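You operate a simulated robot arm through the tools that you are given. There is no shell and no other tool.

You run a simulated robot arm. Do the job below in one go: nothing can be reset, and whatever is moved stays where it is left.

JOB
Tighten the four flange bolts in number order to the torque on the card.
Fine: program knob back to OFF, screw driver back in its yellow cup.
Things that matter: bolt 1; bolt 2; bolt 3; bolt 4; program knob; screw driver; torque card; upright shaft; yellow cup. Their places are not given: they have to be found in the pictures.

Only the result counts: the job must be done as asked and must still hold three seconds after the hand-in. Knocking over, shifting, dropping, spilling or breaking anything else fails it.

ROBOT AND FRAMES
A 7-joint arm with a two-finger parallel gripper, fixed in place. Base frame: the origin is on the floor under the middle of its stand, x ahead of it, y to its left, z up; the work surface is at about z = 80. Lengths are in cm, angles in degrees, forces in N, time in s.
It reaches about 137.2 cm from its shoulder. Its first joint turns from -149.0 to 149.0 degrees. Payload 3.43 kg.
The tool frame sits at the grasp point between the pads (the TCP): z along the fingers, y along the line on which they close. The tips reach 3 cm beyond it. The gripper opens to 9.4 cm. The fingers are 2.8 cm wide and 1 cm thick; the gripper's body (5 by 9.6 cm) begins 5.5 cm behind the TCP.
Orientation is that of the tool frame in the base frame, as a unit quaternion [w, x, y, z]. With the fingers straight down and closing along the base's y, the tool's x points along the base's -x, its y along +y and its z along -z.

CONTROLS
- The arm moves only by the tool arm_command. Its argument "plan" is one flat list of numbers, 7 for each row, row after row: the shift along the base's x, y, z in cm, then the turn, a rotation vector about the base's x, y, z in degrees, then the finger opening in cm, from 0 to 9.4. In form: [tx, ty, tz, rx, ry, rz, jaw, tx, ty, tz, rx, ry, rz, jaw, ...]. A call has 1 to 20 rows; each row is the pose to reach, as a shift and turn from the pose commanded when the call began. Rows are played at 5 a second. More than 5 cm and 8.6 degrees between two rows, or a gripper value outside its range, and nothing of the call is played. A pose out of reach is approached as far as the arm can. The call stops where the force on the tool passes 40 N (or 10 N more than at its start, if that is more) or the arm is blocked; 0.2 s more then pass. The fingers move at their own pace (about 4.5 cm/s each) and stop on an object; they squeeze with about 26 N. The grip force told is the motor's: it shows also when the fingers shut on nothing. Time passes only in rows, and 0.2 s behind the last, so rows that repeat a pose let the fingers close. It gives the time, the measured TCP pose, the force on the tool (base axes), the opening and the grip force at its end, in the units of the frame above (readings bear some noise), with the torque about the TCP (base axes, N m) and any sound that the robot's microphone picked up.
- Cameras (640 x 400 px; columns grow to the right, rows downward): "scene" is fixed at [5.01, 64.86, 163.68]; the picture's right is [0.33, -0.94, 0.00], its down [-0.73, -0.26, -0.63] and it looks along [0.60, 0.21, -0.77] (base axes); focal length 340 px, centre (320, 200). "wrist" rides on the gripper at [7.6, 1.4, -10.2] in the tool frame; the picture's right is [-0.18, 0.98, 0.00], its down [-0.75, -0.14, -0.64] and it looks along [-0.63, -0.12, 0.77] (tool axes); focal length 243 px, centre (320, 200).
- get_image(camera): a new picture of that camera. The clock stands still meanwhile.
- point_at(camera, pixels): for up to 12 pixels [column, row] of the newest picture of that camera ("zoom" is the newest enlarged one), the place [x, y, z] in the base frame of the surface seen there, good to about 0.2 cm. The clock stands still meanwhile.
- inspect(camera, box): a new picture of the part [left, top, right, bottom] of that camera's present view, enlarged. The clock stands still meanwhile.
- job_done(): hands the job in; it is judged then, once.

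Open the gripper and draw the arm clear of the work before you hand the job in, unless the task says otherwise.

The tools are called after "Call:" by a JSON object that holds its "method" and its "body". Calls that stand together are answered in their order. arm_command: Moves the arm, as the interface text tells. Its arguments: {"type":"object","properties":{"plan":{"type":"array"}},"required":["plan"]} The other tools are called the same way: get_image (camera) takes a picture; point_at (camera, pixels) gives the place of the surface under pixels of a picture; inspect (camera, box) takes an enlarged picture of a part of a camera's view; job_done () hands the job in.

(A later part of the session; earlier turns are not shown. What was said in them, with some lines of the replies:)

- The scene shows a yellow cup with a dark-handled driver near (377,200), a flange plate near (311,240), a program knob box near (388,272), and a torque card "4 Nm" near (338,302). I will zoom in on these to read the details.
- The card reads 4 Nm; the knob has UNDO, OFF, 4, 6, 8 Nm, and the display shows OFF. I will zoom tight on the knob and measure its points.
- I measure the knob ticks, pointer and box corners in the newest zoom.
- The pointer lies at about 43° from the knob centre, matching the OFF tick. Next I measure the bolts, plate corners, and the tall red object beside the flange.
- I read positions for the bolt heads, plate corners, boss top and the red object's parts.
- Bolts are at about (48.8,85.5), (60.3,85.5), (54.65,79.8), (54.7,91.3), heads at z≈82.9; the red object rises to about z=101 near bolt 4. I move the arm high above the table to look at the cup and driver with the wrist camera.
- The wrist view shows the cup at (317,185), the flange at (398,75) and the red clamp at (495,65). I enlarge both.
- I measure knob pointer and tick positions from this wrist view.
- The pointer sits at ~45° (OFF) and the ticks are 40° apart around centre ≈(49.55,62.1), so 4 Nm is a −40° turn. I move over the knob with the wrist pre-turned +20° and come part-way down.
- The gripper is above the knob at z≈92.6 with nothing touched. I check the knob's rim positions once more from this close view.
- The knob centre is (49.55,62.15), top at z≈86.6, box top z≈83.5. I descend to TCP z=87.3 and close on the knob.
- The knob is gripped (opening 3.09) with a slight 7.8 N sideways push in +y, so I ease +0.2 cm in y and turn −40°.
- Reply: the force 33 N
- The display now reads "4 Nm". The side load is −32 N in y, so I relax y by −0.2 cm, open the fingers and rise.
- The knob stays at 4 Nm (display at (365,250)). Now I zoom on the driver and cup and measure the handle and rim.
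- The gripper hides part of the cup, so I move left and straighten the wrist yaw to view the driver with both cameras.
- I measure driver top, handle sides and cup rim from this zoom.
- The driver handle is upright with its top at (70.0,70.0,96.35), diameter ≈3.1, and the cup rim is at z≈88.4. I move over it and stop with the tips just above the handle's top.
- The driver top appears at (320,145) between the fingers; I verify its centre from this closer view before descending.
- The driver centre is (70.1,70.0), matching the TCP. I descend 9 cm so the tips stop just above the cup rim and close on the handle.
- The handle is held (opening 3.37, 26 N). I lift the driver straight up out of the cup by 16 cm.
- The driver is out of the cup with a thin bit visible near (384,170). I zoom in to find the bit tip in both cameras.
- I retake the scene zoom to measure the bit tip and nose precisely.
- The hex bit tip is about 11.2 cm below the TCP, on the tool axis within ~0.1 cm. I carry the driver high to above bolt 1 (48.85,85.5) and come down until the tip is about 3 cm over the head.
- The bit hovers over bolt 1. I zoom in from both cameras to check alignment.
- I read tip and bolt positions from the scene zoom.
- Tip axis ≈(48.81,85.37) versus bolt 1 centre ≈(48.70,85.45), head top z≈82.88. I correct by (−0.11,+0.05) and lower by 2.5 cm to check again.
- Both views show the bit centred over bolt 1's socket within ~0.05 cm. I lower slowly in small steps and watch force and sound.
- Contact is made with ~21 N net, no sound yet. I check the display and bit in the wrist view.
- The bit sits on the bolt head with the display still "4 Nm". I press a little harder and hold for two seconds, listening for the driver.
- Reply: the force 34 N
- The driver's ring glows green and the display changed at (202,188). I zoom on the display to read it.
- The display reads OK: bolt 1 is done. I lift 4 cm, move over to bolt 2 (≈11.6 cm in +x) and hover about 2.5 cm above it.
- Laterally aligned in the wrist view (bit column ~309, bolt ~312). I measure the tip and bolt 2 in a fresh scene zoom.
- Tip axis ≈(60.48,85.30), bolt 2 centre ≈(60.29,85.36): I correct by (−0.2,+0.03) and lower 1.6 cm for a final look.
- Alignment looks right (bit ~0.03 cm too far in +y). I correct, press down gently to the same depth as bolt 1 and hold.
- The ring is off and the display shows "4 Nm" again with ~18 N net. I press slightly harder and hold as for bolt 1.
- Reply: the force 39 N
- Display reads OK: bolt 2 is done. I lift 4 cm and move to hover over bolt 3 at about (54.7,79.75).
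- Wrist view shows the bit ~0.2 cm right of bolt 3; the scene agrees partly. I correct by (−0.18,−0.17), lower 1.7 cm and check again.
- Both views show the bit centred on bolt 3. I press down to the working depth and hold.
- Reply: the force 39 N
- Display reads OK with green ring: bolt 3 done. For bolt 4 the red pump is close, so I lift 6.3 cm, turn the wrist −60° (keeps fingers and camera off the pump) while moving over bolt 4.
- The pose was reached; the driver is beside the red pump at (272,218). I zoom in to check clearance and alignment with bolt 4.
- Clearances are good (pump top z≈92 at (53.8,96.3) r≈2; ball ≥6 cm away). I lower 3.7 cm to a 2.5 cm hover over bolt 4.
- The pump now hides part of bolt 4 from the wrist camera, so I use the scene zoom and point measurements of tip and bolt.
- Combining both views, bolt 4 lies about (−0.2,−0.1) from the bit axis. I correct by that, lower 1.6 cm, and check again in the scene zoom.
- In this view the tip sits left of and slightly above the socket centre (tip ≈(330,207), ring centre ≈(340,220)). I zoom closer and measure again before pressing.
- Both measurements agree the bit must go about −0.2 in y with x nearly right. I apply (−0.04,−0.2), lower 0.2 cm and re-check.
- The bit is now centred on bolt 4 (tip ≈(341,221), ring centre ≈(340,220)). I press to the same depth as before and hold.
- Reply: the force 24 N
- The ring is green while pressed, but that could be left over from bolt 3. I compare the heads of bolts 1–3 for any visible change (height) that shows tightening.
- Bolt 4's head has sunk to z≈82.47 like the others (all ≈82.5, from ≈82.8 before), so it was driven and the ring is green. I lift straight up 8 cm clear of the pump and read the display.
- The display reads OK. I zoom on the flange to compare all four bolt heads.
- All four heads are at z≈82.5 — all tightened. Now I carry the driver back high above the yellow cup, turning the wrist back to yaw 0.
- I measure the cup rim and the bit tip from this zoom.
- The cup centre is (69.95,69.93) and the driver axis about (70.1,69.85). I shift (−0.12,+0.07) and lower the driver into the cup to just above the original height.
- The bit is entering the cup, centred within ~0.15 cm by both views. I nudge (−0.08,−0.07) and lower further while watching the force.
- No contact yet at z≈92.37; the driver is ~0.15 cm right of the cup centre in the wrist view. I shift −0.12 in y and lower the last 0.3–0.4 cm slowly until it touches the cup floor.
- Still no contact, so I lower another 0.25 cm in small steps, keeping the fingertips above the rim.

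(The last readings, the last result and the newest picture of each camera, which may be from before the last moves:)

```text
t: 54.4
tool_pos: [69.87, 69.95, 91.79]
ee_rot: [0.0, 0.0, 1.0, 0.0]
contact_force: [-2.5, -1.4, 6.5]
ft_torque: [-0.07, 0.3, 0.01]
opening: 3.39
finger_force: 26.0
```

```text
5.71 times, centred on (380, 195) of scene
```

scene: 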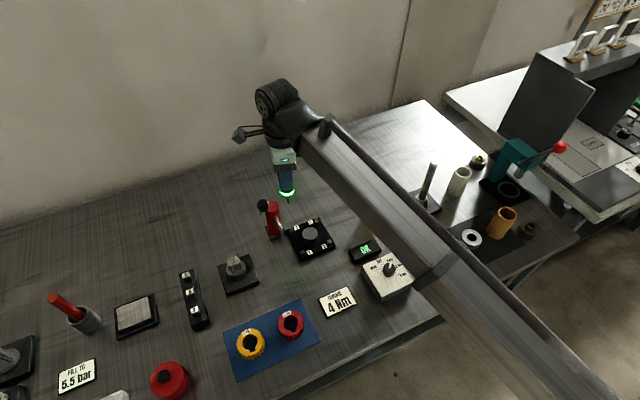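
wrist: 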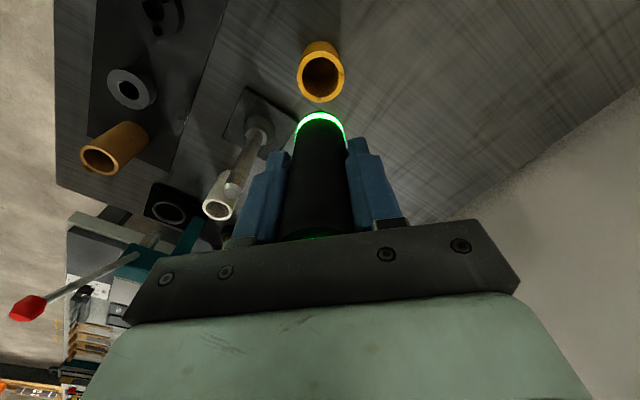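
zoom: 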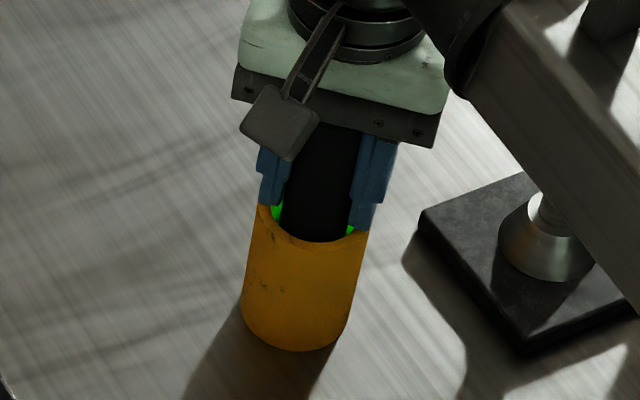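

The bit now rests on the cup floor (Fz +6.5 N). I ease up 0.1 cm, open the fingers, wait, and then rise straight up.

Call:
{"method": "arm_command", "body": {"plan": [0, 0, 0.1, 0, 0, 0, 1.5, 0, 0, 0.1, 0, 0, 0, 3.6, 0, 0, 0.1, 0, 0, 0, 5, 0, 0, 0.1, 0, 0, 0, 6.5, 0, 0, 0.1, 0, 0, 0, 6.5, 0, 0, 0.1, 0, 0, 0, 6.5]}}

Call:
{"method": "get_image", "body": {"camera": "wrist"}}

Call:
{"method": "inspect", "body": {"camera": "scene", "box": [350, 160, 410, 230]}}

```text
t: 55.8
tool_pos: [69.78, 69.82, 91.82]
ee_rot: [0.0, 0.0, 1.0, 0.0]
contact_force: [0.2, -0.5, 1.1]
ft_torque: [0.01, 0.01, -0.01]
opening: 6.52
finger_force: 0.0
```

```text
taken
```

wrist: 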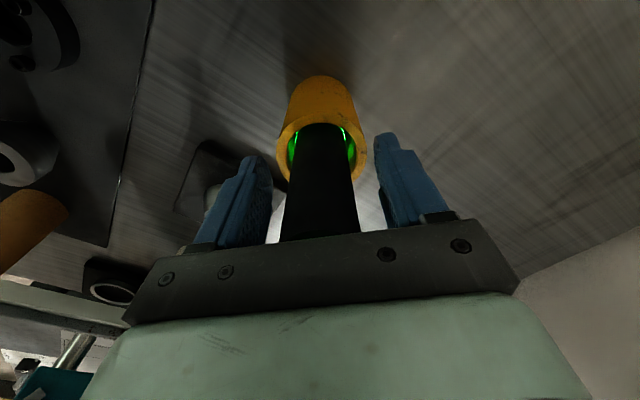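

```text
5.71 times, centred on (380, 195) of scene
```

zoom: 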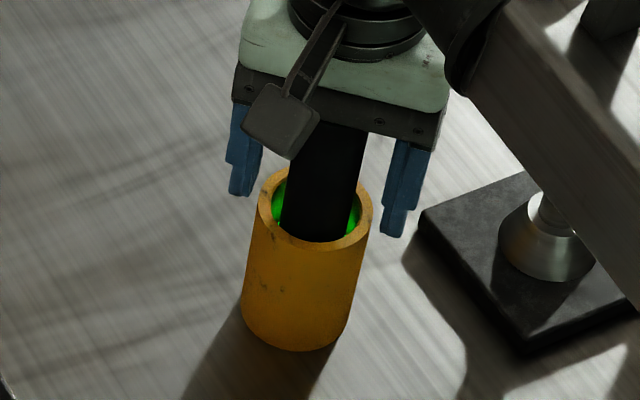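

The driver is released and standing in the cup. I open a bit wider and rise straight up to z≈112.

Call:
{"method": "arm_command", "body": {"plan": [0, 0, 0.5, 0, 0, 0, 8, 0, 0, 2, 0, 0, 0, 9, 0, 0, 5, 0, 0, 0, 9, 0, 0, 9, 0, 0, 0, 9, 0, 0, 13, 0, 0, 0, 9, 0, 0, 17, 0, 0, 0, 9, 0, 0, 20, 0, 0, 0, 9]}}

Call:
{"method": "get_image", "body": {"camera": "wrist"}}

Call:
{"method": "inspect", "body": {"camera": "scene", "box": [350, 160, 410, 230]}}

```text
t: 57.4
tool_pos: [69.83, 69.83, 111.87]
ee_rot: [0.0, 0.0, 1.0, 0.0]
contact_force: [0.0, 0.2, -1.0]
ft_torque: [-0.02, 0.0, 0.0]
opening: 9.01
finger_force: 0.0
```

```text
taken
```

wrist: 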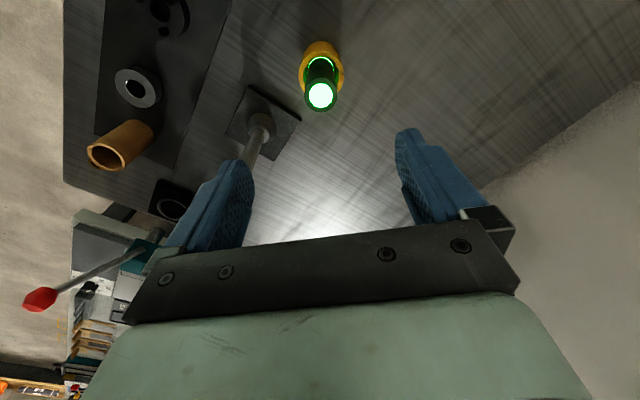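

```text
5.71 times, centred on (380, 195) of scene
```

zoom: 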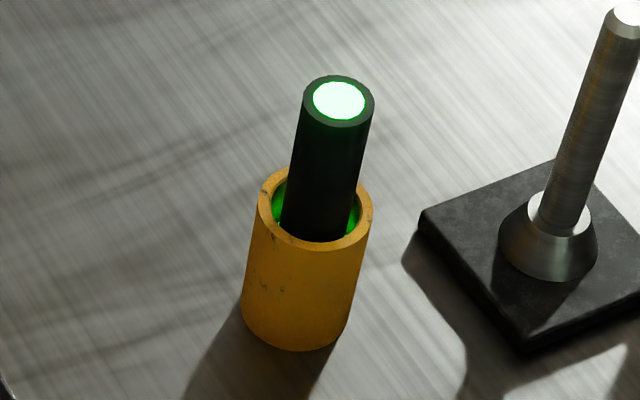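

The driver stands properly in the yellow cup. Next I move over the knob with the wrist at −20° yaw and come down to just above it.

Call:
{"method": "arm_command", "body": {"plan": [-3.5, -1.3, 0, 0, 0, -3.5, 9, -7, -2.6, 0, 0, 0, -7, 9, -10.5, -4, 0, 0, 0, -10.5, 9, -14, -5.3, 0, 0, 0, -14, 9, -17.5, -6.6, 0, 0, 0, -17.5, 9, -20.33, -7.7, 0, 0, 0, -20, 9, -20.33, -7.7, -4, 0, 0, -20, 9, -20.33, -7.7, -8, 0, 0, -20, 9, -20.33, -7.7, -12, 0, 0, -20, 9, -20.33, -7.7, -16, 0, 0, -20, 9, -20.33, -7.7, -19.3, 0, 0, -20, 9, -20.33, -7.7, -19.3, 0, 0, -20, 9]}}

Call:
{"method": "get_image", "body": {"camera": "scene"}}

Call:
{"method": "inspect", "body": {"camera": "wrist", "box": [230, 50, 430, 210]}}

```text
t: 60.0
tool_pos: [49.68, 62.18, 92.47]
ee_rot: [0.0, 0.174, 0.985, -0.001]
contact_force: [0.3, -0.1, -0.1]
ft_torque: [-0.02, 0.03, 0.02]
opening: 8.98
finger_force: 0.1
```

```text
taken
```

scene: 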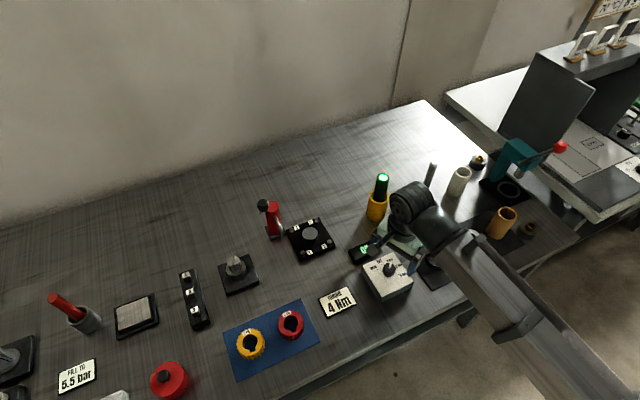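

```text
2.50 times, centred on (330, 130) of wrist
```

zoom: 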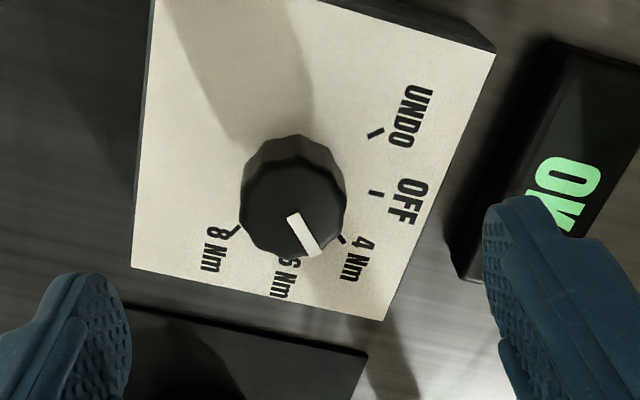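

I measure the knob pointer to get its present angle before gripping.

Call:
{"method": "point_at", "body": {"camera": "zoom", "pixels": [[293, 217], [317, 251], [292, 200], [242, 205], [345, 205], [293, 160], [293, 256], [375, 133], [376, 193], [341, 239], [237, 232]]}}

```text
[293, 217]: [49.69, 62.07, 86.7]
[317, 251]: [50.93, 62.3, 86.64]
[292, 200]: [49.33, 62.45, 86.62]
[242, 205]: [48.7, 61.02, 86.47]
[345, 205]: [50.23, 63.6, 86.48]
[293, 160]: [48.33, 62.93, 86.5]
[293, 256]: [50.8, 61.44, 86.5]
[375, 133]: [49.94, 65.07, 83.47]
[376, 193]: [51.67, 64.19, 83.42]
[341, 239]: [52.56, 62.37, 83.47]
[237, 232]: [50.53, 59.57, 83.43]
```

The knob pointer is at about 5–10° (4 Nm) and the centre is (49.55,62.22). I descend 5.15 cm and close on the knob.

Call:
{"method": "arm_command", "body": {"plan": [0, 0.02, -3, 0, 0, 0, 9, 0, 0.02, -5.15, 0, 0, 0, 9, 0, 0.02, -5.15, 0, 0, 0, 5, 0, 0.02, -5.15, 0, 0, 0, 3, 0, 0.02, -5.15, 0, 0, 0, 1.5, 0, 0.02, -5.15, 0, 0, 0, 1.5, 0, 0.02, -5.15, 0, 0, 0, 1.5]}}

```text
t: 61.6
tool_pos: [49.78, 62.16, 87.44]
ee_rot: [0.0, 0.173, 0.985, 0.0]
contact_force: [1.7, 3.3, -1.2]
ft_torque: [-0.25, 0.13, 0.0]
opening: 3.05
finger_force: 40.4
```

The knob is gripped with only ~4 N of side load. I turn it +40° back towards OFF in small steps.

Call:
{"method": "arm_command", "body": {"plan": [0, 0, 0, 0, 0, 5, 1.5, 0, 0, 0, 0, 0, 10, 1.5, 0, 0, 0, 0, 0, 15, 1.5, 0, 0, 0, 0, 0, 20, 1.5, 0, 0, 0, 0, 0, 25, 1.5, 0, 0, 0, 0, 0, 30, 1.5, 0, 0, 0, 0, 0, 35, 1.5, 0, 0, 0, 0, 0, 40, 1.5, 0, 0, 0, 0, 0, 40, 1.5]}}

Call:
{"method": "inspect", "body": {"camera": "wrist", "box": [220, 80, 460, 240]}}

Call:
{"method": "inspect", "body": {"camera": "scene", "box": [335, 230, 425, 305]}}

```text
t: 63.6
tool_pos: [49.76, 62.19, 87.35]
ee_rot: [0.001, -0.174, 0.985, 0.001]
contact_force: [21.8, 0.1, -12.2]
ft_torque: [0.87, -1.03, 0.01]
opening: 3.04
finger_force: 44.9
```

```text
2.50 times, centred on (340, 160) of wrist
```

zoom: 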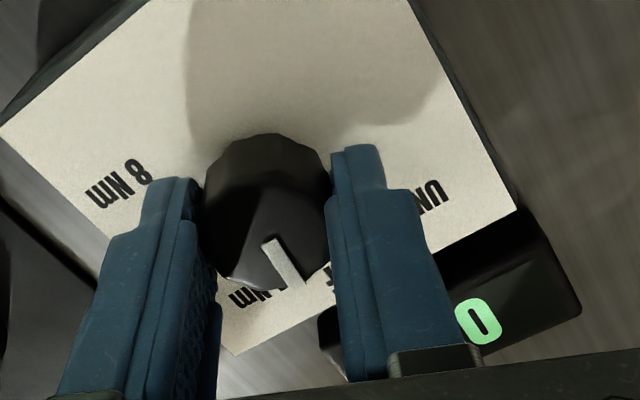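

```text
5.33 times, centred on (380, 268) of scene
```

zoom: 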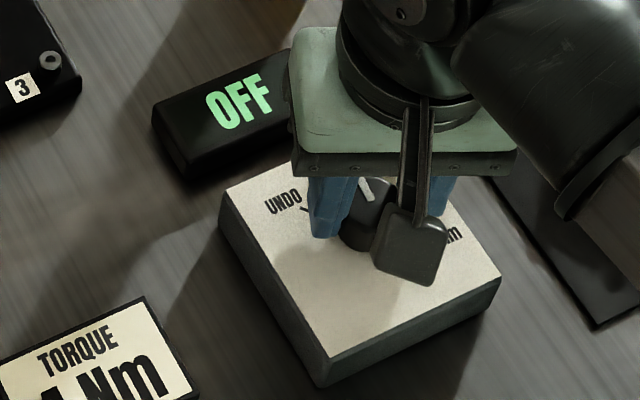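

The display reads OFF. I check the pointer angle while still gripping.

Call:
{"method": "inspect", "body": {"camera": "wrist", "box": [280, 120, 380, 220]}}

```text
4.00 times, centred on (330, 170) of wrist
```

zoom: 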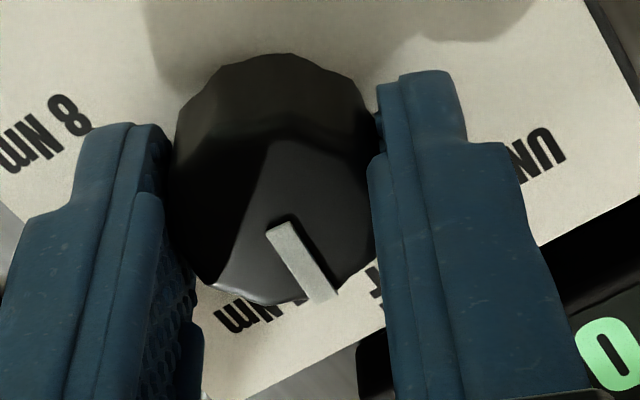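

Call:
{"method": "point_at", "body": {"camera": "zoom", "pixels": [[280, 225], [323, 300], [295, 250], [310, 278]]}}

Call:
{"method": "arm_command", "body": {"plan": [0.1, 0, 0, 0, 0, 0, 1.5, 0.1, 0, 0, 0, 0, 0, 4, 0.1, 0, 0, 0, 0, 0, 7, 0.1, 0, 0, 0, 0, 0, 8, 0.1, 0, 3, 0, 0, 0, 8, 0.1, 0, 7, 0, 0, 0, 9, 0.1, 0, 11, 0, 0, 0, 9, 0.1, 0, 15, 0, 0, 0, 9, 0.1, 0, 19, 0, 0, 0, 9, 0.1, 0, 23, 0, 0, 0, 9]}}

Call:
{"method": "get_image", "body": {"camera": "scene"}}

Call:
{"method": "inspect", "body": {"camera": "scene", "box": [335, 230, 425, 305]}}

```text
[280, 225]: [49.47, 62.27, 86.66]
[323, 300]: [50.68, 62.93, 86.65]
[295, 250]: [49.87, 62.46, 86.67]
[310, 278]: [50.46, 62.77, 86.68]
```

```text
t: 65.8
tool_pos: [49.61, 62.17, 110.38]
ee_rot: [0.0, -0.175, 0.985, 0.0]
contact_force: [-0.5, 0.9, 1.0]
ft_torque: [0.04, 0.03, -0.01]
opening: 9.0
finger_force: 0.0
```

```text
taken
```

scene: 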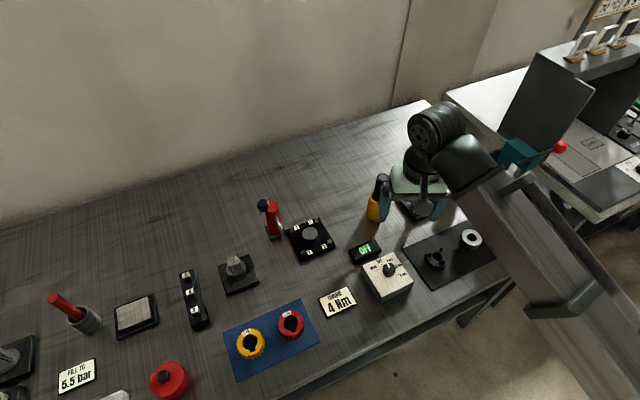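

```text
5.33 times, centred on (380, 268) of scene
```

zoom: 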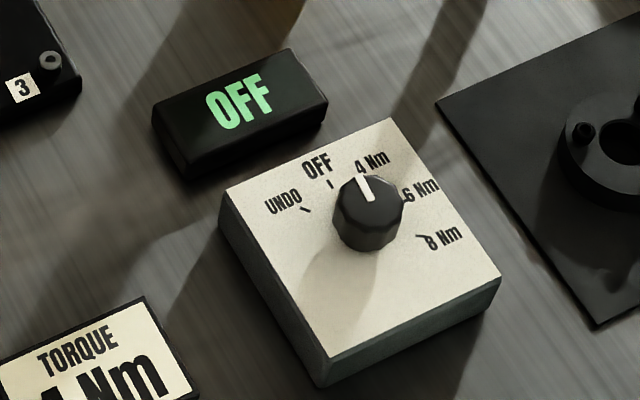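

The display says OFF, but the pointer looked like ~30–33° in the grip. I take the same zoom as at the start to compare the pointer.

Call:
{"method": "inspect", "body": {"camera": "scene", "box": [360, 245, 416, 301]}}

```text
7.14 times, centred on (388, 273) of scene
```

zoom: 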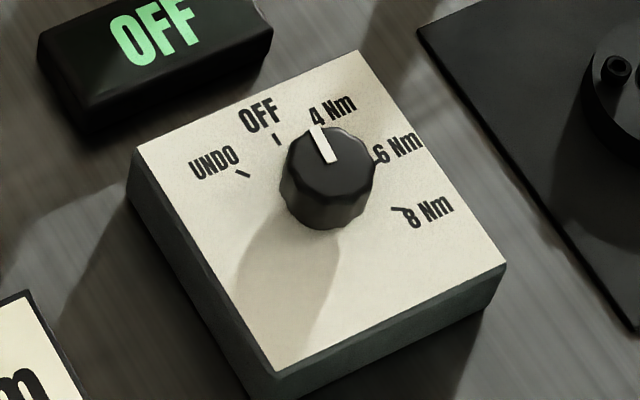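

Call:
{"method": "point_at", "body": {"camera": "zoom", "pixels": [[315, 128], [330, 160], [322, 142], [318, 134], [327, 152], [277, 140], [243, 174]]}}

Call:
{"method": "inspect", "body": {"camera": "scene", "box": [376, 256, 402, 282]}}

Call:
{"method": "get_image", "body": {"camera": "wrist"}}

```text
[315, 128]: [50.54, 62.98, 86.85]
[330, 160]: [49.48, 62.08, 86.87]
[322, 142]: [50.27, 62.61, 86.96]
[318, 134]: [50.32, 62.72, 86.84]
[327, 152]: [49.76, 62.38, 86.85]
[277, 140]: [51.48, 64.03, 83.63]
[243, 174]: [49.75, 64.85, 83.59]
```

```text
15.38 times, centred on (389, 269) of scene
```

zoom: 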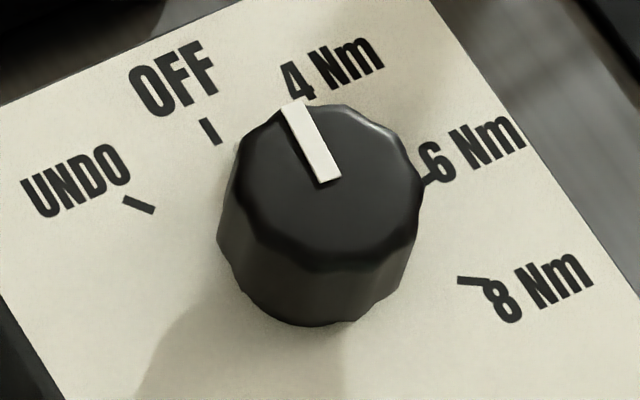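

```text
taken
```

wrist: 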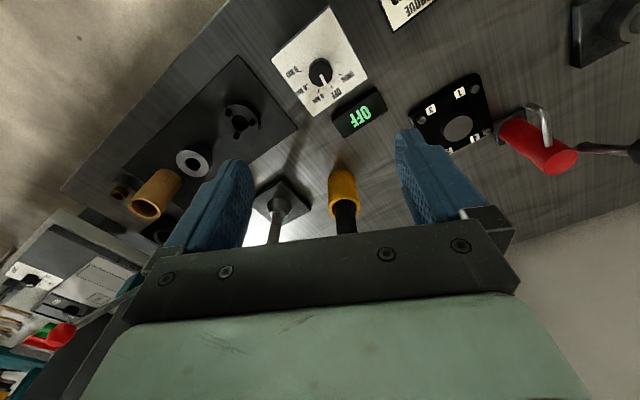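

I check the pointer from the wrist camera as well.

Call:
{"method": "inspect", "body": {"camera": "wrist", "box": [290, 40, 350, 110]}}

```text
5.71 times, centred on (320, 75) of wrist
```

zoom: 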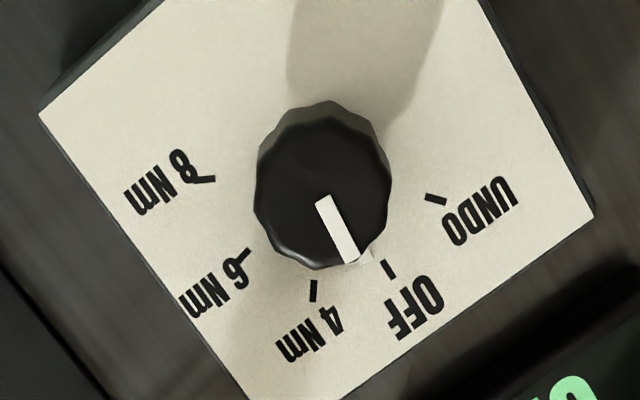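

Call:
{"method": "point_at", "body": {"camera": "zoom", "pixels": [[323, 202], [347, 258], [328, 212], [343, 248], [388, 268], [436, 199], [313, 291], [207, 179], [243, 257], [322, 185]]}}

```text
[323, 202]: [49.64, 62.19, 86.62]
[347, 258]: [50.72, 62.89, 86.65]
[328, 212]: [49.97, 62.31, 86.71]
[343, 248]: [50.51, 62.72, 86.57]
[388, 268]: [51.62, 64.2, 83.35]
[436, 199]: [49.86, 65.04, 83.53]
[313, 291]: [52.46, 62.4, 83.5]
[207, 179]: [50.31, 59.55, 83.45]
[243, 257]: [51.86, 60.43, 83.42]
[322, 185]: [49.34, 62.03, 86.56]
```

The pointer is about 4–6° short of the OFF tick, though the display says OFF. I regrip the knob at the same yaw for a small corrective nudge.

Call:
{"method": "arm_command", "body": {"plan": [-0.05, 0, -4, 0, 0, 0, 9, -0.05, 0, -8, 0, 0, 0, 9, -0.05, 0, -12, 0, 0, 0, 9, -0.05, 0, -16, 0, 0, 0, 9, -0.05, 0, -20, 0, 0, 0, 9, -0.05, 0, -23, 0, 0, 0, 9, -0.05, 0, -23, 0, 0, 0, 9, -0.05, 0, -23, 0, 0, 0, 5, -0.05, 0, -23, 0, 0, 0, 3, -0.05, 0, -23, 0, 0, 0, 1.5, -0.05, 0, -23, 0, 0, 0, 1.5, -0.05, 0, -23, 0, 0, 0, 1.5]}}

Call:
{"method": "inspect", "body": {"camera": "wrist", "box": [280, 120, 380, 220]}}

Call:
{"method": "inspect", "body": {"camera": "scene", "box": [335, 230, 425, 305]}}

```text
t: 68.4
tool_pos: [49.57, 62.39, 87.23]
ee_rot: [0.0, -0.174, 0.985, -0.001]
contact_force: [3.6, -8.0, -1.5]
ft_torque: [0.18, 0.09, 0.0]
opening: 3.05
finger_force: 41.2
```

```text
4.00 times, centred on (330, 170) of wrist
```

zoom: 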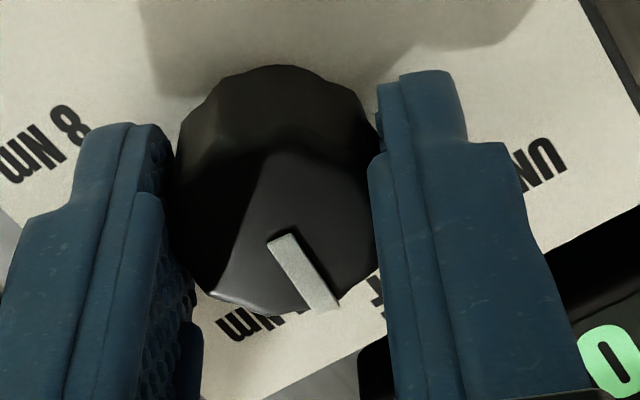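

```text
5.33 times, centred on (380, 268) of scene
```

zoom: 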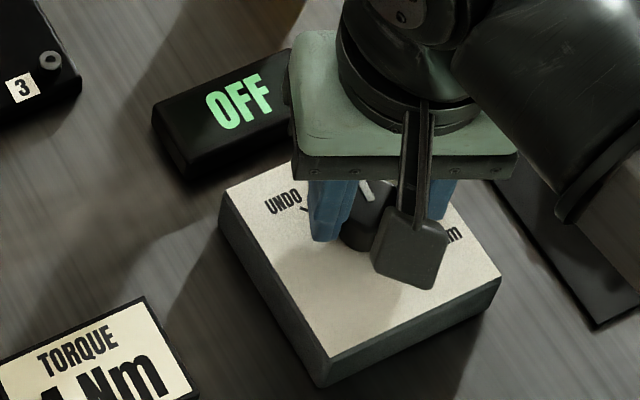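

Gripped, still OFF. I turn +6° in small steps and hold.

Call:
{"method": "arm_command", "body": {"plan": [0, 0, 0, 0, 0, 2, 1.5, 0, 0, 0, 0, 0, 4, 1.5, 0, 0, 0, 0, 0, 6, 1.5, 0, 0, 0, 0, 0, 6, 1.5]}}

Call:
{"method": "inspect", "body": {"camera": "wrist", "box": [280, 120, 380, 220]}}

Call:
{"method": "inspect", "body": {"camera": "scene", "box": [335, 230, 425, 305]}}

```text
t: 69.4
tool_pos: [49.59, 62.24, 87.25]
ee_rot: [-0.001, -0.225, 0.974, 0.0]
contact_force: [-0.8, -12.2, -15.7]
ft_torque: [0.76, -0.78, 0.01]
opening: 3.05
finger_force: 45.1
```

```text
4.00 times, centred on (330, 170) of wrist
```

zoom: 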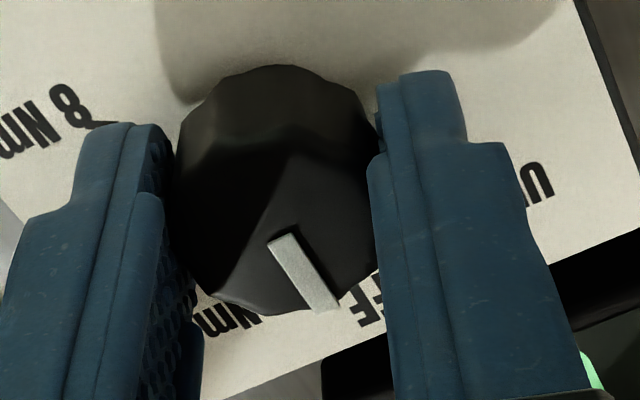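

```text
5.33 times, centred on (380, 268) of scene
```

zoom: 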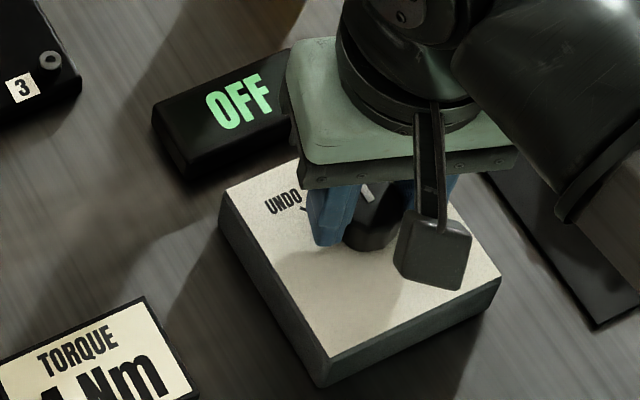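

The knob followed the gripper by 6° and the display stays OFF. I open and rise, then compare the pointer again.

Call:
{"method": "arm_command", "body": {"plan": [0, -0.05, 0, 0, 0, 0, 1.5, 0, -0.05, 0, 0, 0, 0, 4, 0, -0.05, 0, 0, 0, 0, 7, 0, -0.05, 0, 0, 0, 0, 8, 0, -0.05, 3, 0, 0, 0, 8, 0, -0.05, 7, 0, 0, 0, 9, 0, -0.05, 11, 0, 0, 0, 9, 0, -0.05, 15, 0, 0, 0, 9, 0, -0.05, 19, 0, 0, 0, 9, 0, -0.05, 23, 0, 0, 0, 9]}}

Call:
{"method": "inspect", "body": {"camera": "wrist", "box": [290, 40, 350, 110]}}

Call:
{"method": "inspect", "body": {"camera": "scene", "box": [360, 245, 416, 301]}}

```text
t: 71.6
tool_pos: [49.68, 62.1, 110.58]
ee_rot: [-0.001, -0.224, 0.974, 0.0]
contact_force: [-0.2, 0.7, 0.6]
ft_torque: [-0.01, -0.01, 0.0]
opening: 9.01
finger_force: 0.0
```

```text
5.71 times, centred on (320, 75) of wrist
```

zoom: 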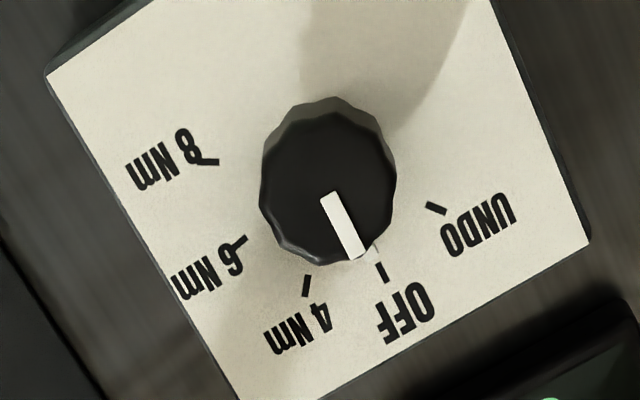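

```text
7.14 times, centred on (388, 273) of scene
```

zoom: 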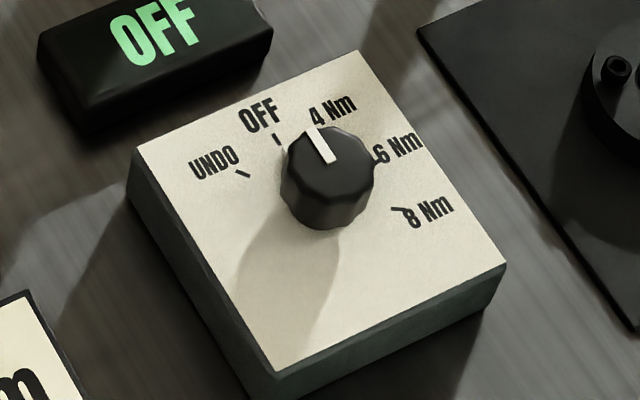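

The scene zoom now matches the starting picture of the knob (pointer from (309,126) to (330,161)). I confirm by measuring.

Call:
{"method": "point_at", "body": {"camera": "zoom", "pixels": [[311, 130], [329, 159], [315, 137], [325, 152]]}}

Call:
{"method": "inspect", "body": {"camera": "scene", "box": [376, 256, 402, 282]}}

Call:
{"method": "get_image", "body": {"camera": "scene"}}

```text
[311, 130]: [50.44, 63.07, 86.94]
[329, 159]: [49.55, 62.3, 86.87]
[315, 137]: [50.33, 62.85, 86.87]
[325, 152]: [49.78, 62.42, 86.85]
```

```text
15.38 times, centred on (389, 269) of scene
```

zoom: 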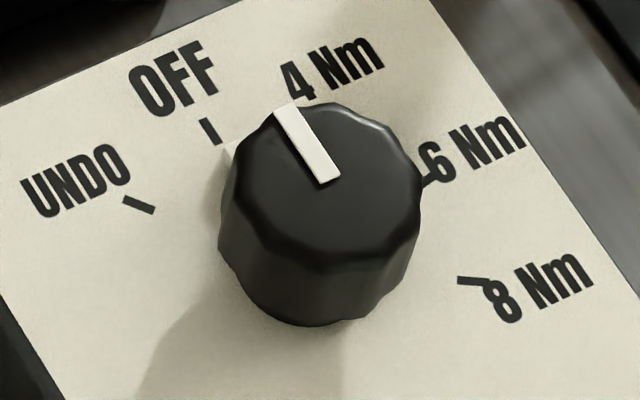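

```text
taken
```

scene: 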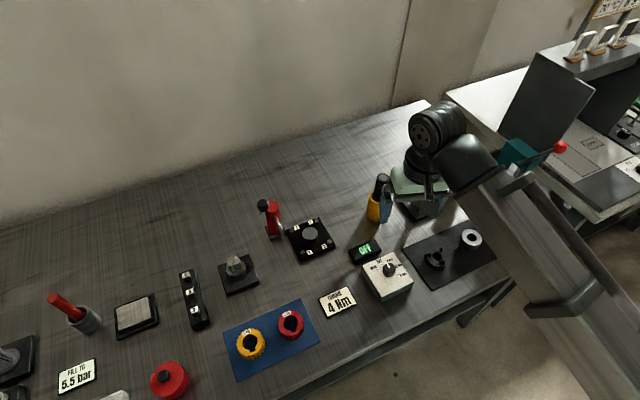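

The knob pointer is back at ~42–45° (OFF) with the display OFF. I raise the arm clear and verify the cup, shaft and flange once more.

Call:
{"method": "arm_command", "body": {"plan": [0, 0, 4, 0, 0, 0, 9, -2, -3, 7, 0, 0, 0, 9, -4, -6, 10, 0, 0, 0, 9, -6, -9, 12, 0, 0, 0, 9, -6, -9, 12, 0, 0, 0, 9]}}

Call:
{"method": "get_image", "body": {"camera": "scene"}}

Call:
{"method": "inspect", "body": {"camera": "scene", "box": [340, 150, 460, 230]}}

Call:
{"method": "inspect", "body": {"camera": "scene", "box": [250, 180, 350, 280]}}

```text
t: 72.8
tool_pos: [45.56, 55.67, 117.18]
ee_rot: [0.024, -0.225, 0.974, 0.019]
contact_force: [1.1, 0.2, 0.1]
ft_torque: [0.0, 0.03, 0.02]
opening: 9.01
finger_force: 0.0
out of reach, approached as far as the arm can: row 2, 3, 4, 5
```

```text
taken
```

scene: 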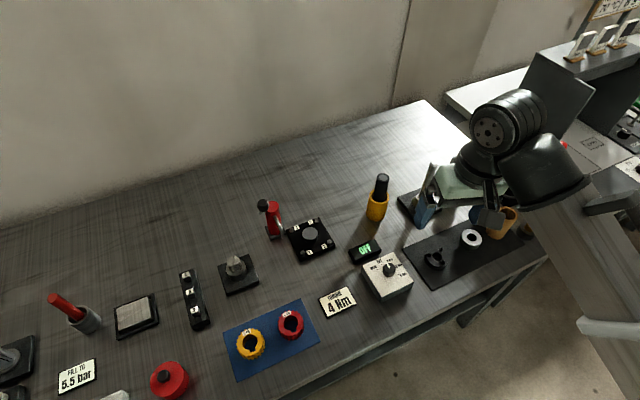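

```text
5.00 times, centred on (400, 190) of scene
```

zoom: 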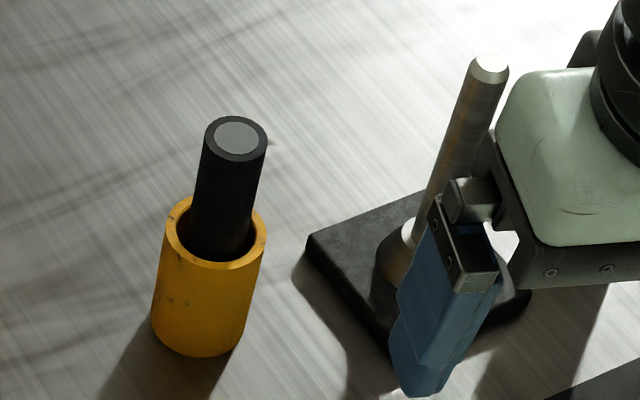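

```text
4.00 times, centred on (300, 230) of scene
```

zoom: 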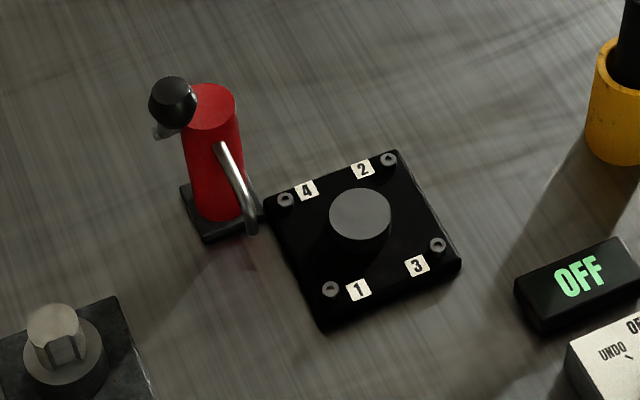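

All checks agree: four bolt heads seated, display OFF, driver upright in the yellow cup, shaft and pump unmoved, gripper open and clear at z≈117. I hand the job in.

Call:
{"method": "job_done", "body": {}}

```text
The job is handed in.
```

I tightened the four flange bolts in order, 1 to 4, on the card's 4 Nm setting, and handed the job in. No verdict came back with the hand-in.

- **Bolts:** The display read OK after each one. All four heads now sit about 0.3 cm lower than at the start and level with each other. I could not see the display while driving bolt 4. I took its head sinking while the driver's ring showed green as proof, and the display read OK after I lifted off.
- **Program knob:** It is back at OFF, and the display reads OFF. The first turn left it about 5° short, so I regripped it and nudged it. The pointer now matches the starting picture.
- **Screw driver:** It is standing upright in the yellow cup.
- **Everything else:** The upright shaft and the red pump beside bolt 4 look unmoved in the last pictures.
- **Arm:** The gripper is open and clear of the work, about 37 cm above the surface. My last retreat move was partly out of reach, so it stopped a little short of the pose I asked for.
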